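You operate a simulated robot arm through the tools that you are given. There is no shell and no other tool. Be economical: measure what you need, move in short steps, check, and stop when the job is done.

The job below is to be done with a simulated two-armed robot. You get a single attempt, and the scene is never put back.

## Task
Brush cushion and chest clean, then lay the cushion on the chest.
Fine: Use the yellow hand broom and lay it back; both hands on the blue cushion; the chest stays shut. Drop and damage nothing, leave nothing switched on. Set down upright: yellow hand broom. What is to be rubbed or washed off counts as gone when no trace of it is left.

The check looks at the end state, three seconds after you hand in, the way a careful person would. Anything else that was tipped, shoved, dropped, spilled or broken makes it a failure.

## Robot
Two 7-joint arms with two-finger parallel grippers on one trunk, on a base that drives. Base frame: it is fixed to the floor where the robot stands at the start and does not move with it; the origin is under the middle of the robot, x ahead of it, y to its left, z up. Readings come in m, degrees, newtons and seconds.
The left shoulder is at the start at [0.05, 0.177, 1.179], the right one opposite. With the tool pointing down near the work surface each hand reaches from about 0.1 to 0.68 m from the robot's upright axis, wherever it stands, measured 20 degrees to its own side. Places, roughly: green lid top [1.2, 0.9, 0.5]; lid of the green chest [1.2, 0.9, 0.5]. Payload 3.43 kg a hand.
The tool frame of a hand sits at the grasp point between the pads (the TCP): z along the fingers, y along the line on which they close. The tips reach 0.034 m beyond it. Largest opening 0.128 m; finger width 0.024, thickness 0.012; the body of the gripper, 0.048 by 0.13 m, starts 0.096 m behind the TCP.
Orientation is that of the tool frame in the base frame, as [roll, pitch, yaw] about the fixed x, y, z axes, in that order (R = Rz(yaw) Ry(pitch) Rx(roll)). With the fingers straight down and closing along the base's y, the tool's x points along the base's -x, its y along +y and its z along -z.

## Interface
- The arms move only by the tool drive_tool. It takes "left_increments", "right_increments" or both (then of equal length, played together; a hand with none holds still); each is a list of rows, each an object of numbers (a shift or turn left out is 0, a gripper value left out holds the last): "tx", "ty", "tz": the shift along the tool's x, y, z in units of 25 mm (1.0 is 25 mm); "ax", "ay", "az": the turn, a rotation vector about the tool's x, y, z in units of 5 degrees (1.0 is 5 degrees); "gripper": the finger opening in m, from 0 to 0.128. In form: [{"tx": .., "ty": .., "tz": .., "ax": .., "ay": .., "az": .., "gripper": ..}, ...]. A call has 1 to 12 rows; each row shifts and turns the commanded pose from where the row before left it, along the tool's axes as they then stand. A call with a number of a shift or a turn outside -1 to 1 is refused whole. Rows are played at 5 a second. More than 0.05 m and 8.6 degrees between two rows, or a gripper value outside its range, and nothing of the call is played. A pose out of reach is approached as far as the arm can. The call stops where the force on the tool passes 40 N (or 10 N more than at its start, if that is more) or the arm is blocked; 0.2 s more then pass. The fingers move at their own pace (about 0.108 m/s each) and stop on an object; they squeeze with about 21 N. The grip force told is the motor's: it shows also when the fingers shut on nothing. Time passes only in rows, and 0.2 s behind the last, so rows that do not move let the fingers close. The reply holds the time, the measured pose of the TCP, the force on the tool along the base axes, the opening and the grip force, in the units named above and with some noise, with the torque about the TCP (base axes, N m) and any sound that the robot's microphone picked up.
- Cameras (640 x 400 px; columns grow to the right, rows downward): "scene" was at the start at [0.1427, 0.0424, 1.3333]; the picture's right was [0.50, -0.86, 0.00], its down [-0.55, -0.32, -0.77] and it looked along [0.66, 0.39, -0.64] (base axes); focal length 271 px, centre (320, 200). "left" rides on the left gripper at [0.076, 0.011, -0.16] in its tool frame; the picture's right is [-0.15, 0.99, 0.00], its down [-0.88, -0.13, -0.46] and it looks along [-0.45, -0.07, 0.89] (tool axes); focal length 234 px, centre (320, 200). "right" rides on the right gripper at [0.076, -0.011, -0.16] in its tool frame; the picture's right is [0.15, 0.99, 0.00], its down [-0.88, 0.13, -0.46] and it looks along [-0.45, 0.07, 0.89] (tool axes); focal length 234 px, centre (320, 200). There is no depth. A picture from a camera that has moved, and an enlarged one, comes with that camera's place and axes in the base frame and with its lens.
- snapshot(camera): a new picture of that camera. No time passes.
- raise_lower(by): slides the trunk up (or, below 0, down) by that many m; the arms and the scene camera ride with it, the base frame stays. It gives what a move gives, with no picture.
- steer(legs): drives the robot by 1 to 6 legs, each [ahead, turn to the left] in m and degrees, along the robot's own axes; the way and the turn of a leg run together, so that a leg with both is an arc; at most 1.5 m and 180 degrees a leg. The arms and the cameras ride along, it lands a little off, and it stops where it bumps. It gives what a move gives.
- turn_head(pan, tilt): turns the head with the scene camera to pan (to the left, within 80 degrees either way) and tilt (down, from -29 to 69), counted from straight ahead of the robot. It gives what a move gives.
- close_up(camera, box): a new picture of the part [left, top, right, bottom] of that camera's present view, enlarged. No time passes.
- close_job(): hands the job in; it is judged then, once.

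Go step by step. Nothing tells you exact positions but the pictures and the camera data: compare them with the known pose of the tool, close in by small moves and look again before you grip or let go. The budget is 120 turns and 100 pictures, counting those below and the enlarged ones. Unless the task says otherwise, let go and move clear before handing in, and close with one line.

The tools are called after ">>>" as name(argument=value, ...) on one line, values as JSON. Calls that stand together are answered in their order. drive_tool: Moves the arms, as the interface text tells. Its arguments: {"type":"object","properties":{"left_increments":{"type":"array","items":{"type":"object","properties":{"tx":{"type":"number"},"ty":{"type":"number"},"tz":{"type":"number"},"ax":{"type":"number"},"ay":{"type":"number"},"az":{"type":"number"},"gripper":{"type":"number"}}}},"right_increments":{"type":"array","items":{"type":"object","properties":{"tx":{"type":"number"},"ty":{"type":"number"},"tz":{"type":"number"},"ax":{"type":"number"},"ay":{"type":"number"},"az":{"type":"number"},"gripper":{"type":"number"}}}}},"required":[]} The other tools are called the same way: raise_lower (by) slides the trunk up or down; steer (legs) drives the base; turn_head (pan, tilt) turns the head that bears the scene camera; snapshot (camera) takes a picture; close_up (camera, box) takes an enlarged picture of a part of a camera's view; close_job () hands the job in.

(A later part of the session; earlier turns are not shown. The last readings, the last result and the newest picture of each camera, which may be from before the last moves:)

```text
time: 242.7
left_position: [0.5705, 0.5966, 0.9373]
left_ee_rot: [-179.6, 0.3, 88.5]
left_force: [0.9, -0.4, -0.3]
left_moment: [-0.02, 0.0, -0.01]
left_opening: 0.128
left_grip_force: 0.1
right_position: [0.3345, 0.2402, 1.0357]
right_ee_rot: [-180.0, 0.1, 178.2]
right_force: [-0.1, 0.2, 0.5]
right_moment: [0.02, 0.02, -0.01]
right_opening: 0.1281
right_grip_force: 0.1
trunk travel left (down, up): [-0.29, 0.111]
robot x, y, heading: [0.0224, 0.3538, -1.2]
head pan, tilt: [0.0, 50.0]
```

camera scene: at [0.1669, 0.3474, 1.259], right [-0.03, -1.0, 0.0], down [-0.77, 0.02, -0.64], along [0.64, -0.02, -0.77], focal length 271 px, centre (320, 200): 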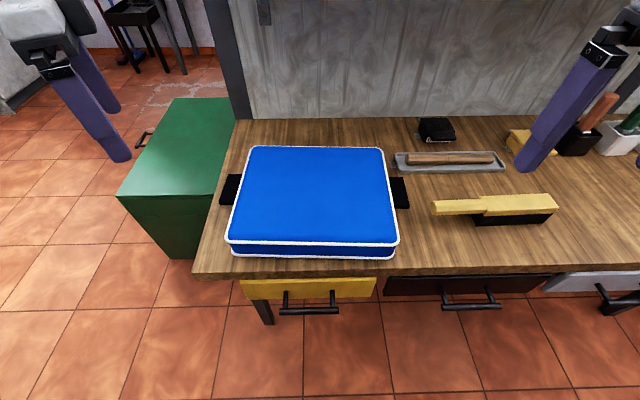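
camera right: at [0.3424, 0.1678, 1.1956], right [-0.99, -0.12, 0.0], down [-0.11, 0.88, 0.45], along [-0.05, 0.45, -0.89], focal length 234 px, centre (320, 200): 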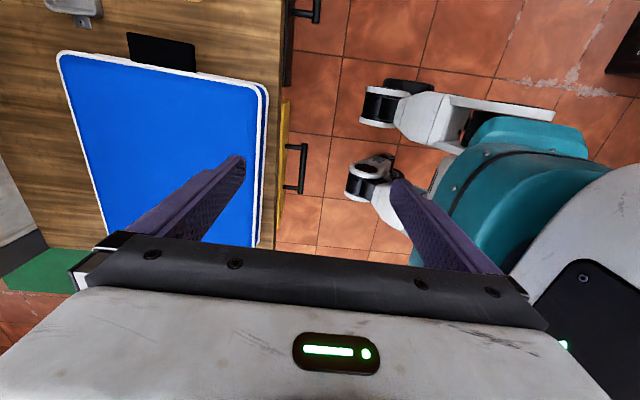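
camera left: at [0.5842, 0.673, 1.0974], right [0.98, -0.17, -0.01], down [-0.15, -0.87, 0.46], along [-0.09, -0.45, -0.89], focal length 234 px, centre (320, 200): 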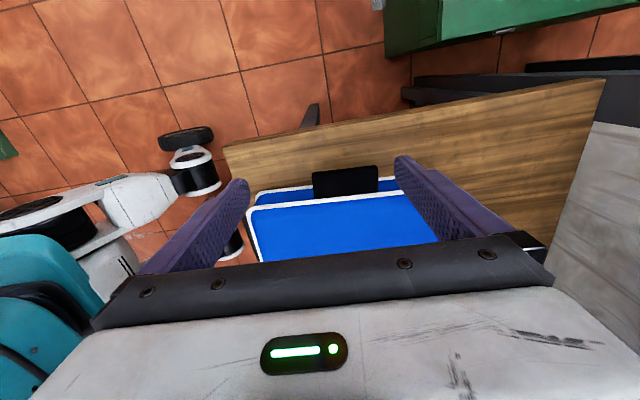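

>>> drive_tool(right_increments=[{"ty": -1, "tx": -0.2}, {"ty": -1, "tx": -0.2}, {"ty": -1, "tx": -0.2}, {"ty": -1, "tx": -0.2}, {"ty": -1, "tx": -0.2}, {"ty": -1, "tx": -0.2}, {"ty": -1, "tx": -0.2}, {"ty": -1, "tx": -0.2}, {"ty": -1, "tx": -0.2}, {"ty": -1, "tx": -0.2}, {"ty": -1, "tx": -0.2}, {"ty": -1, "tx": -0.2}])

>>> drive_tool(right_increments=[{"az": -1}, {"az": -1}, {"az": -1}, {"az": -1}, {"az": -1}, {"az": -1}, {"az": -1}, {"az": -1}, {"az": -1}, {"az": -1}, {"az": -1}, {"az": -1}])

>>> drive_tool(right_increments=[{"az": -1}, {"az": -1}, {"az": -1}, {"az": -1}, {"az": -1}, {"az": -1}])

```text
time: 245.3
left_position: [0.57, 0.596, 0.9358]
left_ee_rot: [-179.7, 0.3, 88.5]
left_force: [-1.3, 0.0, -0.7]
left_moment: [0.02, -0.03, -0.03]
left_opening: 0.128
left_grip_force: 0.0
right_position: [0.3855, -0.0619, 1.0361]
right_ee_rot: [-180.0, 0.2, 178.5]
right_force: [0.6, -0.1, 0.0]
right_moment: [-0.02, -0.01, 0.04]
right_opening: 0.1281
right_grip_force: 0.1
trunk travel left (down, up): [-0.29, 0.111]
robot x, y, heading: [0.0192, 0.3552, -1.4]
head pan, tilt: [0.0, 50.0]
```

```text
time: 247.9
left_position: [0.5701, 0.5977, 0.937]
left_ee_rot: [-179.6, 0.3, 88.6]
left_force: [0.1, -1.0, 0.0]
left_moment: [0.0, 0.02, 0.01]
left_opening: 0.1281
left_grip_force: 0.0
right_position: [0.3342, 0.0724, 1.0281]
right_ee_rot: [-179.9, 0.0, -121.5]
right_force: [0.2, 0.6, -0.1]
right_moment: [-0.04, 0.01, 0.02]
right_opening: 0.1281
right_grip_force: 0.1
right hand out of reach, approached as far as the arm can: row 6, 7, 8, 9, 10, 11, 12
trunk travel left (down, up): [-0.29, 0.111]
robot x, y, heading: [0.0177, 0.3494, -1.5]
head pan, tilt: [0.0, 50.0]
```

```text
time: 249.3
left_position: [0.5703, 0.5966, 0.9382]
left_ee_rot: [-179.6, 0.4, 88.5]
left_force: [1.4, -1.2, 0.5]
left_moment: [0.01, 0.01, 0.0]
left_opening: 0.1281
left_grip_force: 0.0
right_position: [0.2727, 0.1555, 1.0252]
right_ee_rot: [-179.8, -0.1, -91.6]
right_force: [-0.7, 0.5, -1.1]
right_moment: [-0.01, -0.04, 0.03]
right_opening: 0.128
right_grip_force: 0.0
right hand out of reach, approached as far as the arm can: row 1, 2, 3, 4, 5, 6
trunk travel left (down, up): [-0.29, 0.111]
robot x, y, heading: [0.0246, 0.3537, -1.8]
head pan, tilt: [0.0, 50.0]
```

This direction doesn't suit the right wrist; I turn it back and try the opposite turn (tool x toward +y), which also closes along x.

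>>> drive_tool(right_increments=[{"az": 1}, {"az": 1}, {"az": 1}, {"az": 1}, {"az": 1}, {"az": 1}, {"az": 1}, {"az": 1}, {"az": 1}, {"az": 1}, {"az": 1}, {"az": 1}])

>>> drive_tool(right_increments=[{"az": 1}, {"az": 1}, {"az": 1}, {"az": 1}, {"az": 1}, {"az": 1}, {"ty": -1, "tx": -1}, {"ty": -1, "tx": -1}, {"ty": -1, "tx": -1}, {"ty": -1, "tx": -1}])

>>> drive_tool(right_increments=[{"az": 1}, {"az": 1}, {"az": 1}, {"az": 1}, {"az": 1}, {"az": 1}, {"az": 1}, {"az": 1}, {"az": 1}, {"az": 1}, {"az": 1}, {"az": 1}])

>>> drive_tool(right_increments=[{"az": 1}, {"az": 1}, {"az": 1}, {"az": 1}, {"az": 1}, {"az": 1}])

```text
time: 251.9
left_position: [0.5694, 0.5962, 0.9384]
left_ee_rot: [-179.5, 0.4, 88.5]
left_force: [0.1, 0.3, 0.1]
left_moment: [-0.03, -0.01, -0.01]
left_opening: 0.1281
left_grip_force: 0.0
right_position: [0.2724, 0.1563, 1.0267]
right_ee_rot: [179.9, 0.0, -151.6]
right_force: [-0.2, -0.2, 0.0]
right_moment: [-0.01, 0.0, -0.01]
right_opening: 0.128
right_grip_force: 0.0
trunk travel left (down, up): [-0.29, 0.111]
robot x, y, heading: [0.0166, 0.3547, -1.1]
head pan, tilt: [0.0, 50.0]
```

```text
time: 254.1
left_position: [0.5692, 0.5966, 0.937]
left_ee_rot: [-179.6, 0.3, 88.5]
left_force: [0.2, -0.2, -0.3]
left_moment: [0.0, -0.03, 0.0]
left_opening: 0.128
left_grip_force: 0.1
right_position: [0.3736, 0.0543, 1.0233]
right_ee_rot: [179.9, 0.0, 178.5]
right_force: [0.1, 0.3, 0.9]
right_moment: [-0.02, 0.0, 0.03]
right_opening: 0.1281
right_grip_force: 0.2
trunk travel left (down, up): [-0.29, 0.111]
robot x, y, heading: [0.0237, 0.3561, -1.3]
head pan, tilt: [0.0, 50.0]
```

```text
time: 256.7
left_position: [0.5699, 0.5959, 0.9381]
left_ee_rot: [-179.6, 0.3, 88.5]
left_force: [-0.8, -0.7, 0.1]
left_moment: [-0.03, 0.02, -0.04]
left_opening: 0.1279
left_grip_force: 0.1
right_position: [0.3702, 0.0533, 1.0256]
right_ee_rot: [179.8, 0.0, 118.4]
right_force: [0.2, 0.3, -1.1]
right_moment: [0.0, -0.01, -0.01]
right_opening: 0.1278
right_grip_force: 0.0
trunk travel left (down, up): [-0.29, 0.111]
robot x, y, heading: [0.0212, 0.3518, -1.8]
head pan, tilt: [0.0, 50.0]
```

```text
time: 258.1
left_position: [0.5706, 0.5954, 0.9363]
left_ee_rot: [-179.5, 0.3, 88.4]
left_force: [0.4, 0.6, 0.7]
left_moment: [-0.02, 0.04, 0.0]
left_opening: 0.1278
left_grip_force: 0.0
right_position: [0.3712, 0.0537, 1.0257]
right_ee_rot: [179.9, 0.0, 88.4]
right_force: [0.0, 0.5, -0.2]
right_moment: [-0.01, 0.01, -0.01]
right_opening: 0.1281
right_grip_force: 0.0
trunk travel left (down, up): [-0.29, 0.111]
robot x, y, heading: [0.0242, 0.3539, -1.4]
head pan, tilt: [0.0, 50.0]
```

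That works. Moving the right hand over the right tab, and the left hand toward the left tab.

>>> drive_tool(right_increments=[{"ty": 1, "tx": 0.35, "tz": 0.4}, {"ty": 1, "tx": 0.35, "tz": 0.4}, {"ty": 1, "tx": 0.35, "tz": 0.4}, {"ty": 1, "tx": 0.35, "tz": 0.4}, {"ty": 1, "tx": 0.35, "tz": 0.4}, {"ty": 1, "tx": 0.35, "tz": 0.4}, {"ty": 1, "tx": 0.35, "tz": 0.4}, {"ty": 1, "tx": 0.35, "tz": 0.4}], left_increments=[{"tx": -0.28, "ty": 0.15}, {"tx": -0.28, "ty": 0.15}, {"tx": -0.28, "ty": 0.15}, {"tx": -0.28, "ty": 0.15}, {"tx": -0.28, "ty": 0.15}, {"tx": -0.28, "ty": 0.15}, {"tx": -0.28, "ty": 0.15}, {"tx": -0.28, "ty": 0.15}])

>>> snapshot(camera="left")

>>> snapshot(camera="right")

>>> close_up(camera="scene", box=[190, 110, 450, 270])

```text
time: 259.9
left_position: [0.5686, 0.5623, 0.9397]
left_ee_rot: [-179.7, 0.4, 88.5]
left_force: [-0.5, -0.2, 0.4]
left_moment: [0.01, -0.01, 0.0]
left_opening: 0.128
left_grip_force: 0.1
left hand out of reach, approached as far as the arm can: row 4, 5, 6, 7, 8
right_position: [0.5734, 0.1198, 0.9481]
right_ee_rot: [179.9, -0.1, 88.5]
right_force: [-0.2, 0.2, -0.4]
right_moment: [0.02, -0.02, 0.03]
right_opening: 0.128
right_grip_force: 0.1
trunk travel left (down, up): [-0.29, 0.111]
robot x, y, heading: [0.0191, 0.3495, -1.5]
head pan, tilt: [0.0, 50.0]
```

```text
42 pictures are left
camera left: at [0.583, 0.6382, 1.1004], right [0.98, -0.17, -0.01], down [-0.15, -0.87, 0.46], along [-0.08, -0.45, -0.89], focal length 234 px, centre (320, 200)
```

left: 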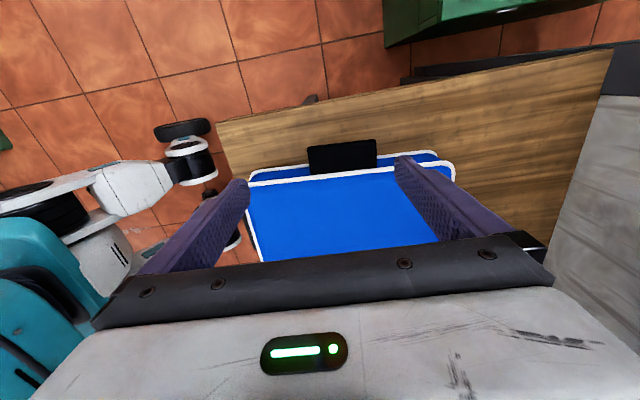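

```text
41 pictures are left
camera right: at [0.5624, 0.1971, 1.1068], right [0.99, 0.12, 0.0], down [0.11, -0.88, 0.46], along [0.06, -0.45, -0.89], focal length 234 px, centre (320, 200)
```

right: 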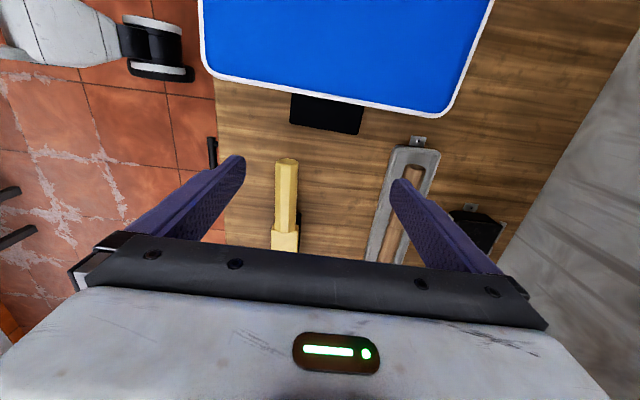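

```text
2.46 times, centred on (320, 190) of scene
camera zoom: at [0.1671, 0.3476, 1.2589], right [-0.03, -1.0, 0.0], down [-0.77, 0.02, -0.64], along [0.64, -0.02, -0.77], focal length 667 px, centre (320, 225)
```

zoom: 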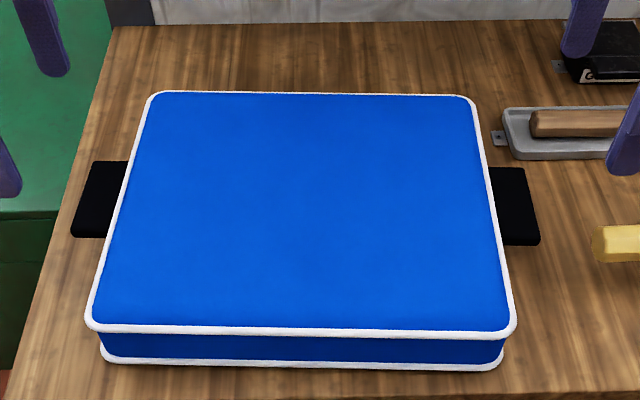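

The left tab spans x 0.552–0.645, y 0.517–0.56; the right tab x 0.532–0.625, y 0.14–0.18. The base has room ahead, so I drive 9 cm closer to bring the left tab well inside reach.

>>> steer(legs=[[0.09, -1.5]])

```text
time: 261.0
left_position: [0.6661, 0.5436, 0.9399]
left_ee_rot: [-179.5, 0.4, 87.0]
left_force: [-0.4, -0.4, -0.4]
left_moment: [-0.01, 0.01, 0.01]
left_opening: 0.1281
left_grip_force: 0.2
right_position: [0.6581, 0.101, 0.9463]
right_ee_rot: [179.9, -0.1, 87.0]
right_force: [0.2, -0.1, -0.3]
right_moment: [0.0, -0.01, 0.0]
right_opening: 0.128
right_grip_force: 0.0
trunk travel left (down, up): [-0.29, 0.111]
robot x, y, heading: [0.1136, 0.3467, -3.1]
head pan, tilt: [0.0, 50.0]
```

>>> drive_tool(left_increments=[{"ty": -0.9, "tx": -0.08}, {"ty": -0.9, "tx": -0.08}, {"ty": -0.91, "tx": -0.09}, {}, {"tz": 0.8}, {"tz": 0.8}, {"tz": 0.8}, {}], right_increments=[{"ty": -0.83, "tx": 0.55}, {"ty": -0.83, "tx": 0.55}, {"ty": -0.83, "tx": 0.55}, {"ty": -0.83, "tx": 0.54}, {"tz": 0.9}, {"tz": 0.9}, {"tz": 0.9}, {}])

>>> snapshot(camera="left")

>>> snapshot(camera="right")

>>> snapshot(camera="scene")

```text
time: 262.8
left_position: [0.5962, 0.5411, 0.88]
left_ee_rot: [-179.7, 0.3, 87.0]
left_force: [-0.3, -0.3, 0.0]
left_moment: [-0.02, 0.0, 0.0]
left_opening: 0.1279
left_grip_force: 0.1
right_position: [0.5776, 0.159, 0.8795]
right_ee_rot: [179.9, 0.0, 87.0]
right_force: [0.8, -0.3, 0.3]
right_moment: [0.05, 0.02, -0.02]
right_opening: 0.1281
right_grip_force: 0.1
trunk travel left (down, up): [-0.29, 0.111]
robot x, y, heading: [0.1151, 0.3469, -2.8]
head pan, tilt: [0.0, 50.0]
```

```text
39 pictures are left
camera left: at [0.6125, 0.6175, 1.0403], right [0.98, -0.2, -0.01], down [-0.17, -0.87, 0.46], along [-0.1, -0.45, -0.89], focal length 234 px, centre (320, 200)
```

left: 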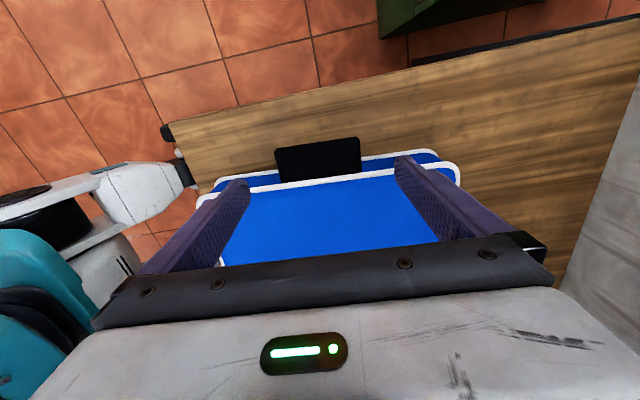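

```text
38 pictures are left
camera right: at [0.569, 0.2378, 1.0389], right [1.0, 0.09, 0.0], down [0.08, -0.89, 0.46], along [0.04, -0.45, -0.89], focal length 234 px, centre (320, 200)
```

right: 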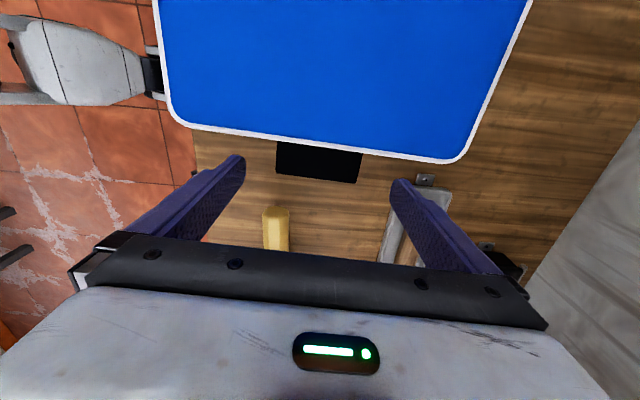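

```text
37 pictures are left
camera scene: at [0.2584, 0.34, 1.259], right [-0.05, -1.0, 0.0], down [-0.76, 0.04, -0.64], along [0.64, -0.03, -0.77], focal length 271 px, centre (320, 200)
```

scene: 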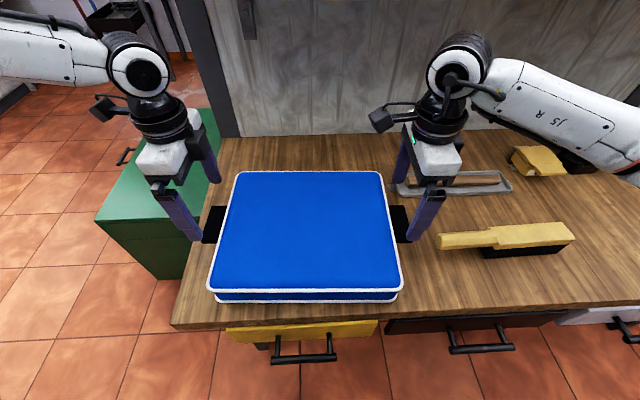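

Both hands line up with their tabs. I descend around the tabs in steps.

>>> drive_tool(left_increments=[{"tz": 0.7}, {"tz": 0.7}, {"tz": 0.7}, {"tz": 0.5}], right_increments=[{"tz": 0.7, "tx": -0.16}, {"tz": 0.7}, {"tz": 0.7}, {"tz": 0.5}])

>>> close_up(camera="scene", box=[160, 140, 300, 260])

>>> close_up(camera="scene", box=[350, 140, 490, 260])

```text
time: 263.8
left_position: [0.5949, 0.5397, 0.8166]
left_ee_rot: [-179.7, 0.4, 87.1]
left_force: [1.0, 0.4, -1.2]
left_moment: [0.03, 0.04, -0.01]
left_opening: 0.1279
left_grip_force: 0.0
right_position: [0.5785, 0.1559, 0.8152]
right_ee_rot: [179.9, 0.0, 87.1]
right_force: [0.4, -0.2, -0.5]
right_moment: [0.01, 0.0, 0.0]
right_opening: 0.1279
right_grip_force: 0.1
trunk travel left (down, up): [-0.29, 0.111]
robot x, y, heading: [0.1085, 0.3491, -2.9]
head pan, tilt: [0.0, 50.0]
```

```text
3.33 times, centred on (230, 200) of scene
camera zoom: at [0.2585, 0.34, 1.259], right [-0.05, -1.0, 0.0], down [-0.77, 0.04, -0.64], along [0.64, -0.03, -0.77], focal length 903 px, centre (620, 200)
```

zoom: 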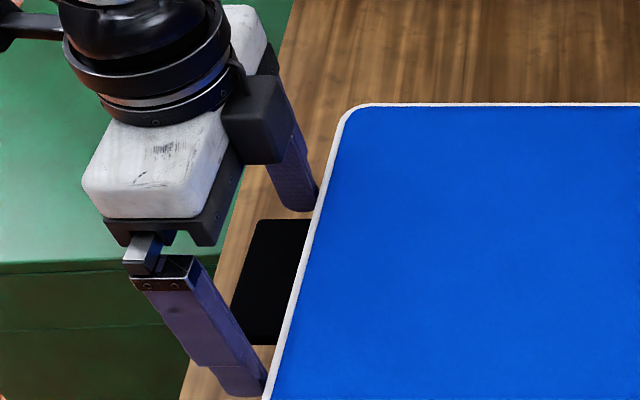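

```text
3.33 times, centred on (420, 200) of scene
camera zoom: at [0.2585, 0.34, 1.259], right [-0.05, -1.0, 0.0], down [-0.77, 0.04, -0.64], along [0.64, -0.03, -0.77], focal length 903 px, centre (-13, 200)
```

zoom: 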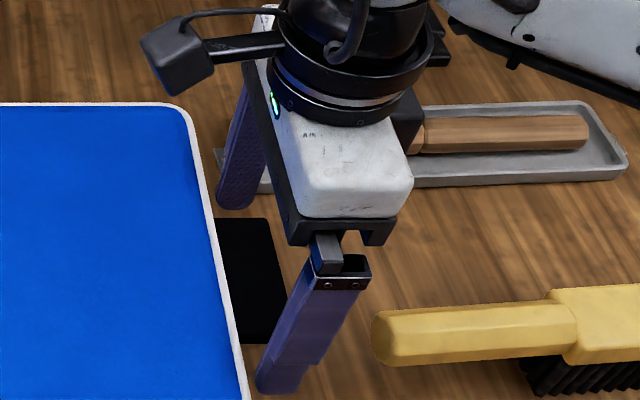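

>>> drive_tool(left_increments=[{"gripper": 0.118}, {"tz": 0.5}, {"tz": 0.5}, {}], right_increments=[{"gripper": 0.116}, {"tz": 0.5}, {"tz": 0.5}, {}])

>>> close_up(camera="scene", box=[160, 140, 300, 260])

>>> close_up(camera="scene", box=[350, 140, 490, 260])

```text
time: 264.8
left_position: [0.5887, 0.5475, 0.7972]
left_ee_rot: [-179.7, 0.3, 87.0]
left_force: [-0.2, -0.5, 0.0]
left_moment: [-0.03, 0.05, -0.01]
left_opening: 0.118
left_grip_force: 0.0
left hand out of reach, approached as far as the arm can: row 2, 3
right_position: [0.5764, 0.1579, 0.7912]
right_ee_rot: [179.9, 0.0, 87.0]
right_force: [-0.5, -0.3, 0.0]
right_moment: [-0.01, 0.03, -0.01]
right_opening: 0.1158
right_grip_force: 0.0
trunk travel left (down, up): [-0.29, 0.111]
robot x, y, heading: [0.1119, 0.3495, -3.1]
head pan, tilt: [0.0, 50.0]
```

```text
3.33 times, centred on (230, 200) of scene
camera zoom: at [0.2584, 0.34, 1.259], right [-0.05, -1.0, 0.0], down [-0.77, 0.04, -0.64], along [0.64, -0.03, -0.77], focal length 903 px, centre (620, 200)
```

zoom: 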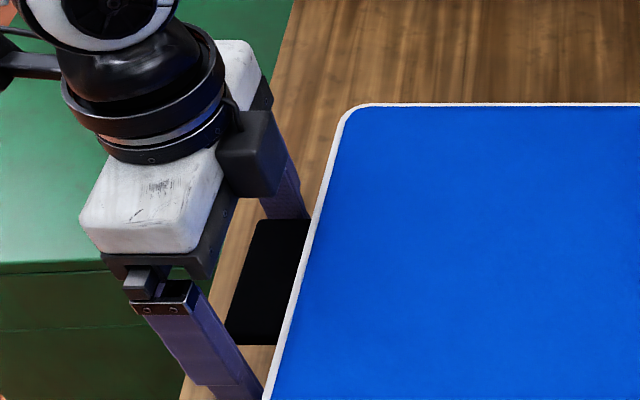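

```text
3.33 times, centred on (420, 200) of scene
camera zoom: at [0.2584, 0.34, 1.259], right [-0.05, -1.0, 0.0], down [-0.77, 0.04, -0.64], along [0.64, -0.03, -0.77], focal length 903 px, centre (-13, 200)
```

zoom: 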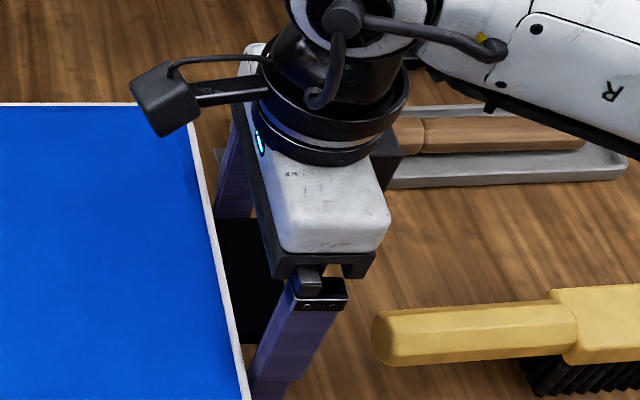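

The left arm is at its low limit again; I raise both hands 6 cm and lower the trunk 6 cm instead.

>>> drive_tool(left_increments=[{"tz": -0.8}, {"tz": -0.8}, {"tz": -0.8, "tx": -0.28, "ty": 0.33}], right_increments=[{"tz": -0.8}, {"tz": -0.8}, {"tz": -0.8, "tx": -0.08, "ty": 0.08}])

>>> raise_lower(by=-0.06)

>>> snapshot(camera="scene")

```text
time: 265.6
left_position: [0.5976, 0.5382, 0.858]
left_ee_rot: [-179.7, 0.3, 87.0]
left_force: [0.4, -0.9, 0.7]
left_moment: [-0.02, 0.0, -0.03]
left_opening: 0.118
left_grip_force: 0.1
right_position: [0.5793, 0.1551, 0.8507]
right_ee_rot: [180.0, 0.0, 87.1]
right_force: [-0.8, -0.4, -0.4]
right_moment: [-0.01, 0.01, 0.02]
right_opening: 0.1161
right_grip_force: 0.0
trunk travel left (down, up): [-0.29, 0.111]
robot x, y, heading: [0.1119, 0.3471, -3.2]
head pan, tilt: [0.0, 50.0]
```

```text
time: 266.6
left_position: [0.5973, 0.5372, 0.7982]
left_ee_rot: [-179.7, 0.3, 87.0]
left_force: [0.9, 0.2, -0.6]
left_moment: [0.03, 0.0, 0.02]
left_opening: 0.1179
left_grip_force: 0.0
right_position: [0.579, 0.1553, 0.7909]
right_ee_rot: [179.8, 0.1, 87.0]
right_force: [-0.1, 0.1, 0.8]
right_moment: [0.0, -0.03, 0.01]
right_opening: 0.116
right_grip_force: 0.1
trunk travel left (down, up): [-0.23, 0.171]
robot x, y, heading: [0.1106, 0.3484, -3.2]
head pan, tilt: [0.0, 50.0]
```

```text
32 pictures are left
camera scene: at [0.2583, 0.34, 1.199], right [-0.05, -1.0, 0.0], down [-0.76, 0.04, -0.64], along [0.64, -0.03, -0.77], focal length 271 px, centre (320, 200)
```

scene: 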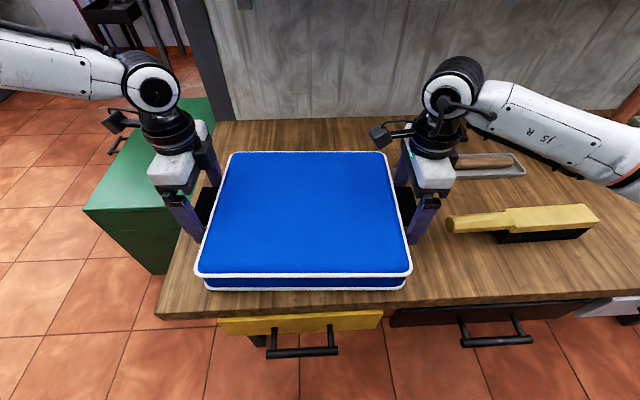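

>>> drive_tool(left_increments=[{"tz": 0.3}, {"tz": 0.25}, {}], right_increments=[{"tz": 0.15}, {"tz": 0.1}, {}])

>>> drive_tool(left_increments=[{"gripper": 0.0}, {}, {}], right_increments=[{"gripper": 0.0}, {}, {}])

>>> snapshot(camera="left")

>>> snapshot(camera="right")

```text
time: 267.4
left_position: [0.5975, 0.5367, 0.7836]
left_ee_rot: [-179.7, 0.3, 87.0]
left_force: [-0.2, 0.7, -0.4]
left_moment: [-0.02, 0.01, 0.02]
left_opening: 0.1181
left_grip_force: 0.0
right_position: [0.5794, 0.1551, 0.7834]
right_ee_rot: [179.9, 0.0, 87.0]
right_force: [0.4, 0.1, -0.2]
right_moment: [-0.01, -0.02, -0.02]
right_opening: 0.1162
right_grip_force: 0.0
trunk travel left (down, up): [-0.23, 0.171]
robot x, y, heading: [0.1131, 0.3489, -2.8]
head pan, tilt: [0.0, 50.0]
```

```text
time: 268.2
left_position: [0.5972, 0.5382, 0.784]
left_ee_rot: [-179.6, 0.4, 87.1]
left_force: [1.6, 0.0, -0.7]
left_moment: [0.06, 0.36, 0.26]
left_opening: 0.0901
left_grip_force: 21.5
right_position: [0.5788, 0.1558, 0.7842]
right_ee_rot: [-179.9, 0.0, 87.0]
right_force: [-2.4, 0.2, 1.0]
right_moment: [0.15, 0.34, 0.04]
right_opening: 0.0896
right_grip_force: 20.9
trunk travel left (down, up): [-0.23, 0.171]
robot x, y, heading: [0.113, 0.3497, -3.0]
head pan, tilt: [0.0, 50.0]
```

```text
31 pictures are left
camera left: at [0.6131, 0.6134, 0.9451], right [0.98, -0.2, -0.01], down [-0.17, -0.87, 0.46], along [-0.1, -0.45, -0.89], focal length 234 px, centre (320, 200)
```

left: 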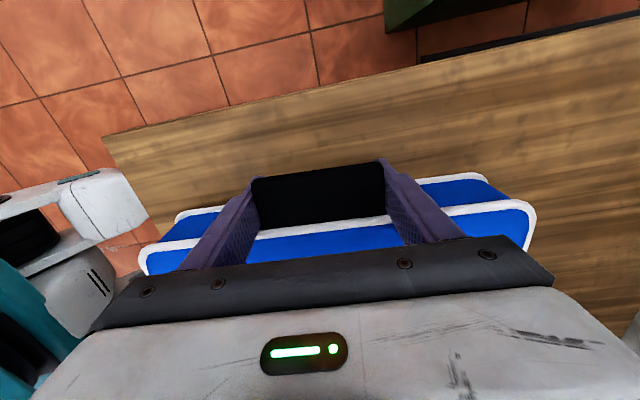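

```text
30 pictures are left
camera right: at [0.5711, 0.2329, 0.9442], right [1.0, 0.1, 0.0], down [0.08, -0.89, 0.46], along [0.04, -0.45, -0.89], focal length 234 px, centre (320, 200)
```

right: 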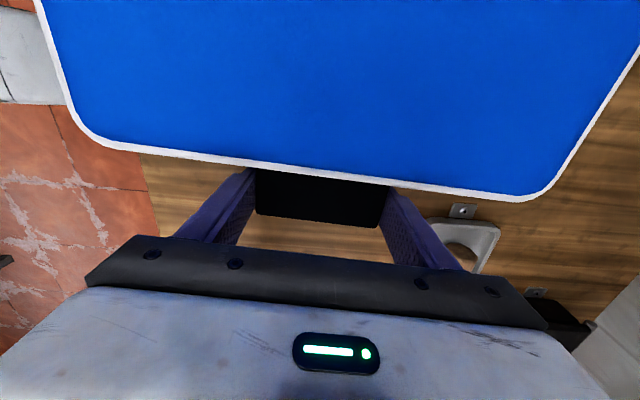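

Both hands grip their tabs (0.090 m). I test with a small synchronous lift by the trunk.

>>> raise_lower(by=0.03)

>>> snapshot(camera="scene")

```text
time: 269.0
left_position: [0.5976, 0.538, 0.8132]
left_ee_rot: [-179.7, 0.4, 87.1]
left_force: [2.1, 0.1, -4.9]
left_moment: [0.12, -0.01, 0.46]
left_opening: 0.09
left_grip_force: 20.7
right_position: [0.5792, 0.1565, 0.8146]
right_ee_rot: [-179.9, -0.1, 87.1]
right_force: [-0.7, 0.6, -2.5]
right_moment: [0.16, 0.07, 0.25]
right_opening: 0.0899
right_grip_force: 20.7
trunk travel left (down, up): [-0.26, 0.141]
robot x, y, heading: [0.1125, 0.3458, -3.1]
head pan, tilt: [0.0, 50.0]
```

```text
29 pictures are left
camera scene: at [0.2591, 0.34, 1.2289], right [-0.05, -1.0, 0.0], down [-0.77, 0.04, -0.64], along [0.64, -0.03, -0.77], focal length 271 px, centre (320, 200)
```

scene: 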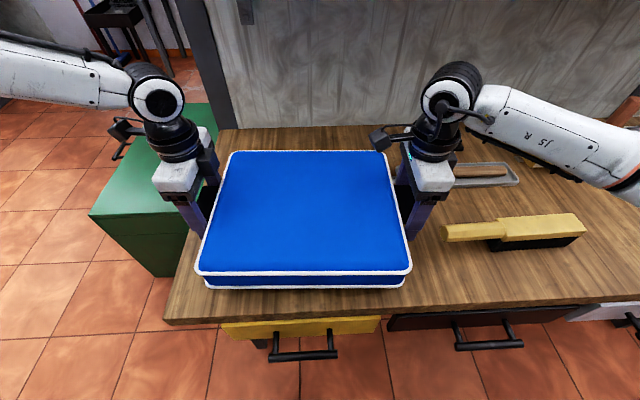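

The cushion lifts level and securely. I raise it further and back away from the bench.

>>> raise_lower(by=0.12)

>>> steer(legs=[[-0.15, 0]])

>>> snapshot(camera="scene")

```text
time: 270.5
left_position: [0.5977, 0.5389, 0.9349]
left_ee_rot: [-179.6, 0.4, 87.0]
left_force: [3.7, 0.6, -3.8]
left_moment: [0.03, 0.06, 0.53]
left_opening: 0.0899
left_grip_force: 20.8
right_position: [0.5812, 0.1554, 0.9352]
right_ee_rot: [179.9, 0.0, 87.0]
right_force: [-2.7, -0.5, -3.2]
right_moment: [0.02, -0.08, 0.53]
right_opening: 0.0898
right_grip_force: 20.9
trunk travel left (down, up): [-0.38, 0.021]
robot x, y, heading: [0.1109, 0.3452, -2.9]
head pan, tilt: [0.0, 50.0]
```

```text
time: 271.9
left_position: [0.4443, 0.5457, 0.9344]
left_ee_rot: [-179.7, 0.4, 87.2]
left_force: [3.3, 0.6, -2.0]
left_moment: [-0.14, -0.07, 0.54]
left_opening: 0.0898
left_grip_force: 20.8
right_position: [0.4274, 0.1642, 0.9349]
right_ee_rot: [179.9, 0.0, 87.0]
right_force: [-3.9, -0.8, -2.3]
right_moment: [-0.02, -0.03, 0.7]
right_opening: 0.0901
right_grip_force: 21.1
trunk travel left (down, up): [-0.38, 0.021]
robot x, y, heading: [-0.0426, 0.3556, -2.8]
head pan, tilt: [0.0, 50.0]
```

```text
28 pictures are left
camera scene: at [0.1057, 0.3481, 1.349], right [-0.05, -1.0, 0.0], down [-0.76, 0.04, -0.64], along [0.64, -0.03, -0.77], focal length 271 px, centre (320, 200)
```

scene: 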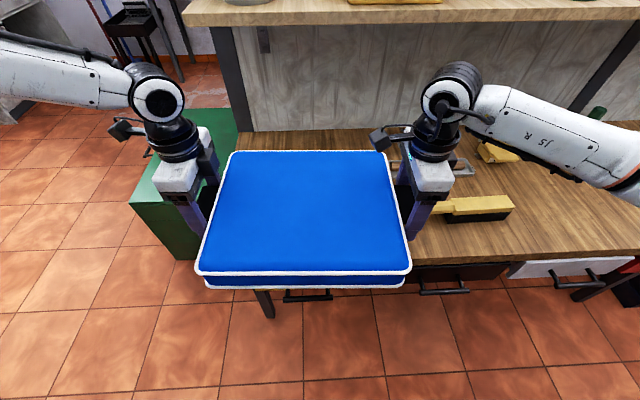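

Cushion held stably. Driving around via (−0.19, 1.0) toward the chest's +y side.

>>> steer(legs=[[-0.15, 0], [0, 92.8], [0.65, 0], [0, -57]])

>>> snapshot(camera="scene")

```text
time: 282.9
left_position: [0.0769, 1.4416, 0.9347]
left_ee_rot: [-179.6, 0.3, 124.1]
left_force: [2.0, 3.3, -2.8]
left_moment: [0.0, -0.06, 0.54]
left_opening: 0.0901
left_grip_force: 21.2
right_position: [0.2928, 1.1272, 0.9337]
right_ee_rot: [-179.9, 0.0, 124.1]
right_force: [-2.7, -3.5, -2.5]
right_moment: [0.03, 0.11, 0.63]
right_opening: 0.0896
right_grip_force: 21.3
trunk travel left (down, up): [-0.38, 0.021]
robot x, y, heading: [-0.1958, 1.0018, 34.1]
head pan, tilt: [0.0, 50.0]
```

```text
27 pictures are left
camera scene: at [-0.0747, 1.0813, 1.3489], right [0.56, -0.83, 0.0], down [-0.63, -0.43, -0.64], along [0.53, 0.36, -0.77], focal length 271 px, centre (320, 200)
```

scene: 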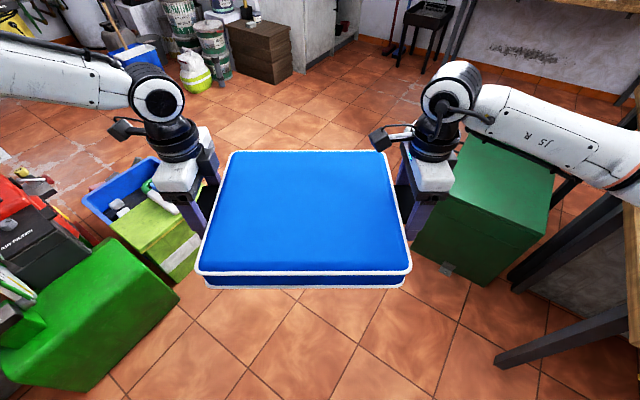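

>>> steer(legs=[[0, -1.7], [0.85, 0], [0.77, 0], [0, -122.4]])

>>> turn_head(pan=0, tilt=40)

>>> snapshot(camera="scene")

```text
time: 296.8
left_position: [1.3592, 1.4041, 0.9351]
left_ee_rot: [-179.7, 0.4, -3.9]
left_force: [0.2, -2.7, -2.5]
left_moment: [0.07, 0.02, 0.48]
left_opening: 0.0902
left_grip_force: 21.2
right_position: [0.9774, 1.4287, 0.9345]
right_ee_rot: [-179.9, 0.0, -3.9]
right_force: [-0.2, 3.1, -2.3]
right_moment: [-0.08, 0.0, 0.57]
right_opening: 0.0899
right_grip_force: 21.4
trunk travel left (down, up): [-0.38, 0.021]
robot x, y, heading: [1.1778, 1.897, -94.2]
head pan, tilt: [0.0, 50.0]
```

```text
time: 297.6
left_position: [1.3578, 1.4043, 0.9337]
left_ee_rot: [-179.6, 0.4, -4.1]
left_force: [0.3, -0.3, -3.4]
left_moment: [0.05, -0.09, 0.04]
left_opening: 0.0898
left_grip_force: 20.8
right_position: [0.9779, 1.4292, 0.9338]
right_ee_rot: [179.9, 0.0, -4.0]
right_force: [-0.2, -0.3, -2.9]
right_moment: [-0.02, -0.05, 0.09]
right_opening: 0.0898
right_grip_force: 21.0
trunk travel left (down, up): [-0.38, 0.021]
robot x, y, heading: [1.1819, 1.8939, -94.1]
head pan, tilt: [0.0, 40.0]
```

```text
26 pictures are left
camera scene: at [1.1669, 1.7367, 1.363], right [-1.0, 0.07, 0.0], down [0.05, 0.64, -0.77], along [-0.05, -0.76, -0.64], focal length 271 px, centre (320, 200)
```

scene: 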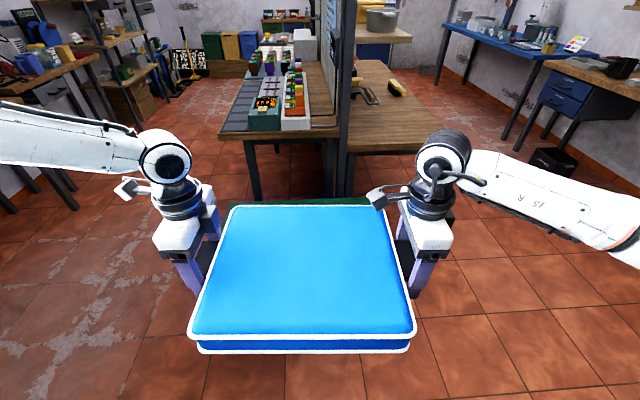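

I straighten to −90° and drive forward about 0.5 m to bring the cushion over the lid centre.

>>> steer(legs=[[0, 4.1], [0.4, 0]])

>>> snapshot(camera="scene")

```text
time: 300.5
left_position: [1.3945, 1.0167, 0.9354]
left_ee_rot: [-179.6, 0.4, 0.2]
left_force: [-0.8, -1.5, -3.0]
left_moment: [0.05, -0.07, 0.2]
left_opening: 0.0896
left_grip_force: 21.0
right_position: [1.0125, 1.0149, 0.9342]
right_ee_rot: [180.0, 0.0, 0.3]
right_force: [0.4, 0.3, -3.5]
right_moment: [0.04, 0.06, 0.26]
right_opening: 0.0899
right_grip_force: 21.2
trunk travel left (down, up): [-0.38, 0.021]
robot x, y, heading: [1.1777, 1.4931, -89.7]
head pan, tilt: [0.0, 40.0]
```

```text
25 pictures are left
camera scene: at [1.1789, 1.3354, 1.363], right [-1.0, 0.0, 0.0], down [0.0, 0.64, -0.77], along [0.0, -0.77, -0.64], focal length 271 px, centre (320, 200)
```

scene: 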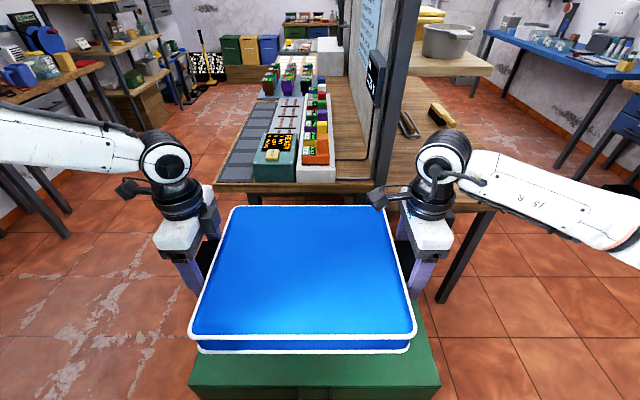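

>>> steer(legs=[[0.105, 0]])

>>> raise_lower(by=-0.3)

>>> turn_head(pan=0, tilt=55)

>>> snapshot(camera="scene")

>>> snapshot(camera="left")

```text
time: 301.7
left_position: [1.3933, 0.9127, 0.9333]
left_ee_rot: [-179.6, 0.5, 0.1]
left_force: [-0.2, 0.0, -4.6]
left_moment: [0.07, -0.12, 0.05]
left_opening: 0.0896
left_grip_force: 21.0
right_position: [1.011, 0.9107, 0.9339]
right_ee_rot: [-179.9, 0.0, 0.1]
right_force: [0.7, -1.1, -2.6]
right_moment: [0.02, 0.01, 0.09]
right_opening: 0.0898
right_grip_force: 21.3
trunk travel left (down, up): [-0.38, 0.021]
robot x, y, heading: [1.1809, 1.3895, -90.0]
head pan, tilt: [0.0, 40.0]
```

```text
time: 304.7
left_position: [1.3928, 0.9136, 0.6342]
left_ee_rot: [-179.7, 0.4, 0.1]
left_force: [-0.3, -0.6, -3.1]
left_moment: [0.01, -0.04, 0.16]
left_opening: 0.0902
left_grip_force: 21.0
right_position: [1.0116, 0.9117, 0.6349]
right_ee_rot: [-180.0, 0.0, 0.0]
right_force: [0.8, 0.6, -3.1]
right_moment: [-0.05, 0.05, 0.12]
right_opening: 0.0901
right_grip_force: 21.2
trunk travel left (down, up): [-0.08, 0.321]
robot x, y, heading: [1.178, 1.3871, -89.7]
head pan, tilt: [0.0, 40.0]
```

```text
time: 305.5
left_position: [1.3937, 0.9124, 0.6346]
left_ee_rot: [-179.8, 0.4, 0.1]
left_force: [-0.4, -0.5, -2.9]
left_moment: [-0.04, -0.03, 0.12]
left_opening: 0.0899
left_grip_force: 21.0
right_position: [1.0113, 0.9119, 0.635]
right_ee_rot: [179.9, -0.1, 0.1]
right_force: [0.2, 1.4, -3.5]
right_moment: [0.02, 0.0, 0.16]
right_opening: 0.0897
right_grip_force: 20.9
trunk travel left (down, up): [-0.08, 0.321]
robot x, y, heading: [1.1802, 1.3889, -89.9]
head pan, tilt: [0.0, 55.0]
```

```text
24 pictures are left
camera scene: at [1.1785, 1.2448, 1.0424], right [-1.0, 0.0, 0.0], down [0.0, 0.82, -0.57], along [0.0, -0.57, -0.82], focal length 271 px, centre (320, 200)
```

scene: 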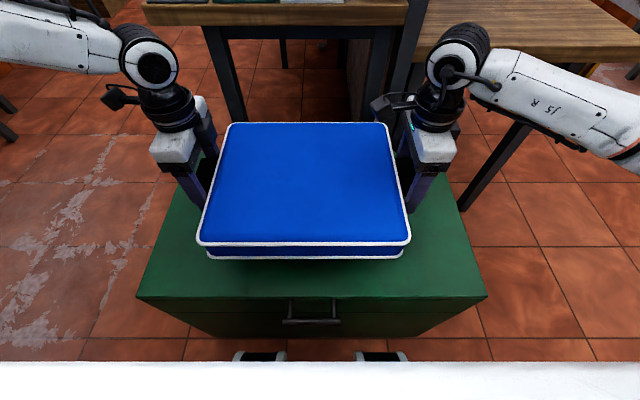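

```text
23 pictures are left
camera left: at [1.4695, 0.9008, 0.795], right [-0.15, -0.99, 0.0], down [-0.88, 0.13, 0.46], along [-0.46, 0.07, -0.89], focal length 234 px, centre (320, 200)
```

left: 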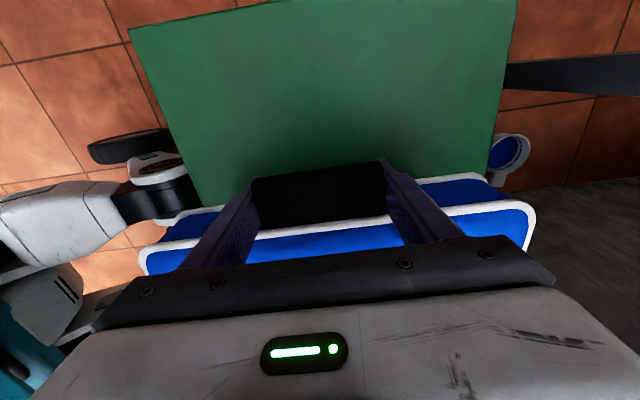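

The cushion is centred over the lid. Lowering the trunk the remaining way, then the arms in fine steps.

>>> raise_lower(by=-0.06)

>>> drive_tool(left_increments=[{"tz": 0.2}, {"tz": 0.2}], right_increments=[{"tz": 0.2}, {"tz": 0.2}])

>>> close_up(camera="scene", box=[120, 100, 520, 350])

```text
time: 306.5
left_position: [1.3932, 0.9141, 0.5741]
left_ee_rot: [-179.7, 0.4, 0.0]
left_force: [-0.5, -0.4, -2.1]
left_moment: [-0.01, -0.01, 0.19]
left_opening: 0.0899
left_grip_force: 21.2
right_position: [1.0118, 0.9117, 0.5754]
right_ee_rot: [-180.0, 0.1, 0.0]
right_force: [-0.3, 0.8, -2.9]
right_moment: [0.05, -0.02, 0.17]
right_opening: 0.0899
right_grip_force: 21.0
trunk travel left (down, up): [-0.02, 0.381]
robot x, y, heading: [1.1786, 1.3865, -90.1]
head pan, tilt: [0.0, 55.0]
```

```text
time: 307.1
left_position: [1.3936, 0.9123, 0.5645]
left_ee_rot: [-179.6, 0.3, 0.0]
left_force: [0.6, -1.6, -3.1]
left_moment: [-0.36, -0.52, 0.4]
left_opening: 0.0899
left_grip_force: 20.9
right_position: [1.0104, 0.912, 0.5639]
right_ee_rot: [-179.9, -0.1, 0.0]
right_force: [0.1, 1.3, -1.3]
right_moment: [0.34, 0.11, 0.21]
right_opening: 0.0898
right_grip_force: 21.6
trunk travel left (down, up): [-0.02, 0.381]
robot x, y, heading: [1.1795, 1.3883, -90.1]
head pan, tilt: [0.0, 55.0]
```

```text
1.60 times, centred on (320, 225) of scene
camera zoom: at [1.1785, 1.2448, 0.9824], right [-1.0, 0.0, 0.0], down [0.0, 0.82, -0.57], along [0.0, -0.57, -0.82], focal length 434 px, centre (320, 160)
```

zoom: 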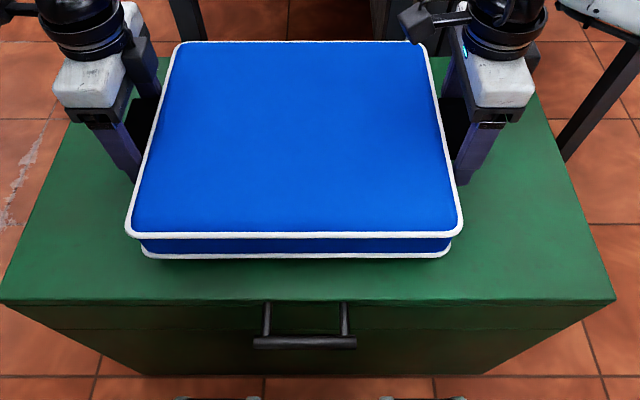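

>>> drive_tool(left_increments=[{"tz": 0.12}, {}], right_increments=[{"tz": 0.12}, {}])

>>> drive_tool(left_increments=[{"tz": 0.12}, {}], right_increments=[{"tz": 0.12}, {}])

```text
time: 307.7
left_position: [1.393, 0.9129, 0.5618]
left_ee_rot: [-179.7, 0.2, 0.0]
left_force: [3.8, -2.7, -3.6]
left_moment: [-0.02, 0.03, 0.35]
left_opening: 0.0899
left_grip_force: 21.3
right_position: [1.0101, 0.911, 0.5624]
right_ee_rot: [180.0, 0.2, 0.1]
right_force: [-3.2, 3.3, -2.7]
right_moment: [0.06, -0.15, 0.55]
right_opening: 0.0898
right_grip_force: 21.0
trunk travel left (down, up): [-0.02, 0.381]
robot x, y, heading: [1.1795, 1.3868, -90.1]
head pan, tilt: [0.0, 55.0]
```

```text
time: 308.3
left_position: [1.3934, 0.9121, 0.5581]
left_ee_rot: [-179.6, 0.3, -0.1]
left_force: [3.1, 0.4, -1.8]
left_moment: [-0.46, 0.32, -0.3]
left_opening: 0.0898
left_grip_force: 21.4
right_position: [1.0111, 0.9128, 0.5577]
right_ee_rot: [180.0, 0.1, -0.1]
right_force: [-3.0, -0.2, -5.4]
right_moment: [0.43, 0.26, 0.0]
right_opening: 0.0902
right_grip_force: 21.1
trunk travel left (down, up): [-0.02, 0.381]
robot x, y, heading: [1.1796, 1.3852, -90.0]
head pan, tilt: [0.0, 55.0]
```

>>> drive_tool(left_increments=[{"tz": 0.12}, {}], right_increments=[{"tz": 0.12}, {}])

>>> drive_tool(left_increments=[{"tz": 0.12}, {}], right_increments=[{"tz": 0.12}, {}])

>>> close_up(camera="scene", box=[180, 180, 420, 330])

```text
time: 308.9
left_position: [1.3918, 0.9127, 0.5543]
left_ee_rot: [-179.7, 0.3, -0.1]
left_force: [2.1, 2.3, -2.3]
left_moment: [-0.8, 0.13, -0.5]
left_opening: 0.0896
left_grip_force: 21.3
right_position: [1.0105, 0.9125, 0.5553]
right_ee_rot: [180.0, 0.0, 0.0]
right_force: [-2.7, -2.3, -3.9]
right_moment: [0.78, 0.08, -0.34]
right_opening: 0.0895
right_grip_force: 20.9
trunk travel left (down, up): [-0.02, 0.381]
robot x, y, heading: [1.1788, 1.3865, -89.8]
head pan, tilt: [0.0, 55.0]
```

```text
time: 309.5
left_position: [1.3926, 0.9126, 0.551]
left_ee_rot: [-179.7, 0.4, 0.1]
left_force: [1.1, 0.1, -2.5]
left_moment: [0.12, 0.49, -0.25]
left_opening: 0.0899
left_grip_force: 21.0
right_position: [1.0109, 0.9119, 0.5515]
right_ee_rot: [-180.0, 0.1, -0.1]
right_force: [-1.9, 0.1, -4.8]
right_moment: [-0.13, 0.18, 0.1]
right_opening: 0.09
right_grip_force: 21.3
trunk travel left (down, up): [-0.02, 0.381]
robot x, y, heading: [1.1808, 1.3856, -90.0]
head pan, tilt: [0.0, 55.0]
```

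```text
2.67 times, centred on (300, 255) of scene
camera zoom: at [1.1785, 1.2448, 0.9824], right [-1.0, 0.0, 0.0], down [0.0, 0.82, -0.57], along [0.0, -0.57, -0.82], focal length 723 px, centre (373, 53)
```

zoom: 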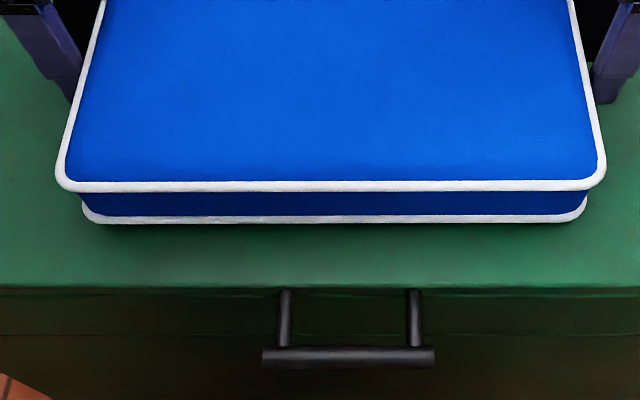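

>>> drive_tool(left_increments=[{"tz": 0.12}, {}], right_increments=[{"tz": 0.12}, {}])

>>> drive_tool(left_increments=[{"tz": 0.12}, {}], right_increments=[{"tz": 0.12}, {}])

>>> drive_tool(left_increments=[{"tz": 0.12}, {}], right_increments=[{"tz": 0.12}, {}])

```text
time: 310.1
left_position: [1.3928, 0.9148, 0.5488]
left_ee_rot: [-179.5, 0.3, 0.2]
left_force: [-1.2, -1.0, -5.1]
left_moment: [0.16, -0.77, 0.44]
left_opening: 0.0897
left_grip_force: 20.7
right_position: [1.0107, 0.9118, 0.5494]
right_ee_rot: [-180.0, -0.1, 0.1]
right_force: [1.3, 2.1, -0.7]
right_moment: [-0.14, -0.04, 0.05]
right_opening: 0.0901
right_grip_force: 21.4
trunk travel left (down, up): [-0.02, 0.381]
robot x, y, heading: [1.1775, 1.3895, -89.9]
head pan, tilt: [0.0, 55.0]
```

```text
time: 310.7
left_position: [1.3934, 0.9131, 0.5453]
left_ee_rot: [-179.7, 0.4, 0.0]
left_force: [-2.0, -3.4, -3.9]
left_moment: [0.99, -0.13, 0.71]
left_opening: 0.0897
left_grip_force: 21.1
right_position: [1.0111, 0.9117, 0.5464]
right_ee_rot: [-179.9, -0.1, 0.0]
right_force: [2.1, 3.3, -1.9]
right_moment: [-1.02, -0.18, 0.63]
right_opening: 0.0901
right_grip_force: 21.4
trunk travel left (down, up): [-0.02, 0.381]
robot x, y, heading: [1.1792, 1.3878, -89.8]
head pan, tilt: [0.0, 55.0]
```

```text
time: 311.3
left_position: [1.3944, 0.912, 0.5448]
left_ee_rot: [-179.8, 0.6, 0.0]
left_force: [-7.4, -1.5, -3.5]
left_moment: [0.93, -0.55, 0.76]
left_opening: 0.0898
left_grip_force: 21.2
right_position: [1.0113, 0.9126, 0.5424]
right_ee_rot: [180.0, -0.1, 0.0]
right_force: [6.8, 2.2, -1.8]
right_moment: [-0.94, 0.35, 0.09]
right_opening: 0.09
right_grip_force: 20.6
trunk travel left (down, up): [-0.02, 0.381]
robot x, y, heading: [1.1749, 1.3856, -90.3]
head pan, tilt: [0.0, 55.0]
```

>>> raise_lower(by=-0.003)

>>> close_up(camera="scene", box=[180, 130, 280, 260])

>>> snapshot(camera="left")

```text
time: 311.8
left_position: [1.3932, 0.9127, 0.5416]
left_ee_rot: [-180.0, 0.5, 0.0]
left_force: [-8.0, 1.3, 5.7]
left_moment: [1.07, -0.16, 0.41]
left_opening: 0.09
left_grip_force: 21.0
right_position: [1.0114, 0.9121, 0.5424]
right_ee_rot: [180.0, -0.1, -0.1]
right_force: [9.0, -1.4, 7.0]
right_moment: [0.97, 0.36, 0.02]
right_opening: 0.0898
right_grip_force: 20.9
trunk travel left (down, up): [-0.017, 0.384]
robot x, y, heading: [1.183, 1.3894, -89.7]
head pan, tilt: [0.0, 55.0]
```

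```text
3.08 times, centred on (230, 195) of scene
camera zoom: at [1.1785, 1.2456, 0.9798], right [-1.0, 0.0, 0.0], down [0.0, 0.82, -0.57], along [0.0, -0.57, -0.82], focal length 834 px, centre (597, 215)
```

zoom: 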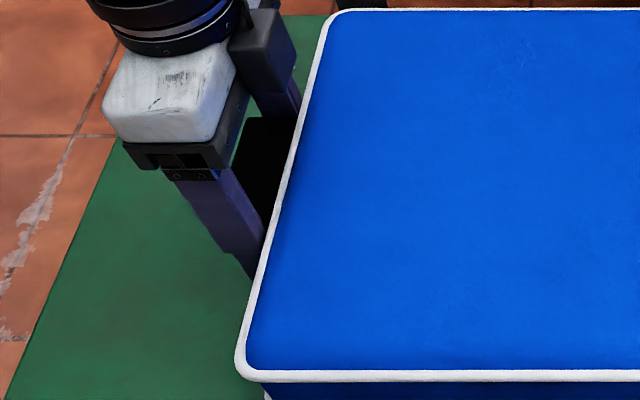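

```text
19 pictures are left
camera left: at [1.4704, 0.9018, 0.7023], right [-0.15, -0.99, 0.0], down [-0.88, 0.13, 0.46], along [-0.46, 0.07, -0.89], focal length 234 px, centre (320, 200)
```

left: 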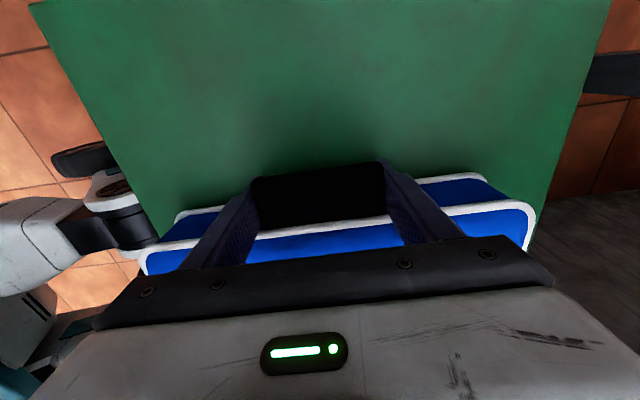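

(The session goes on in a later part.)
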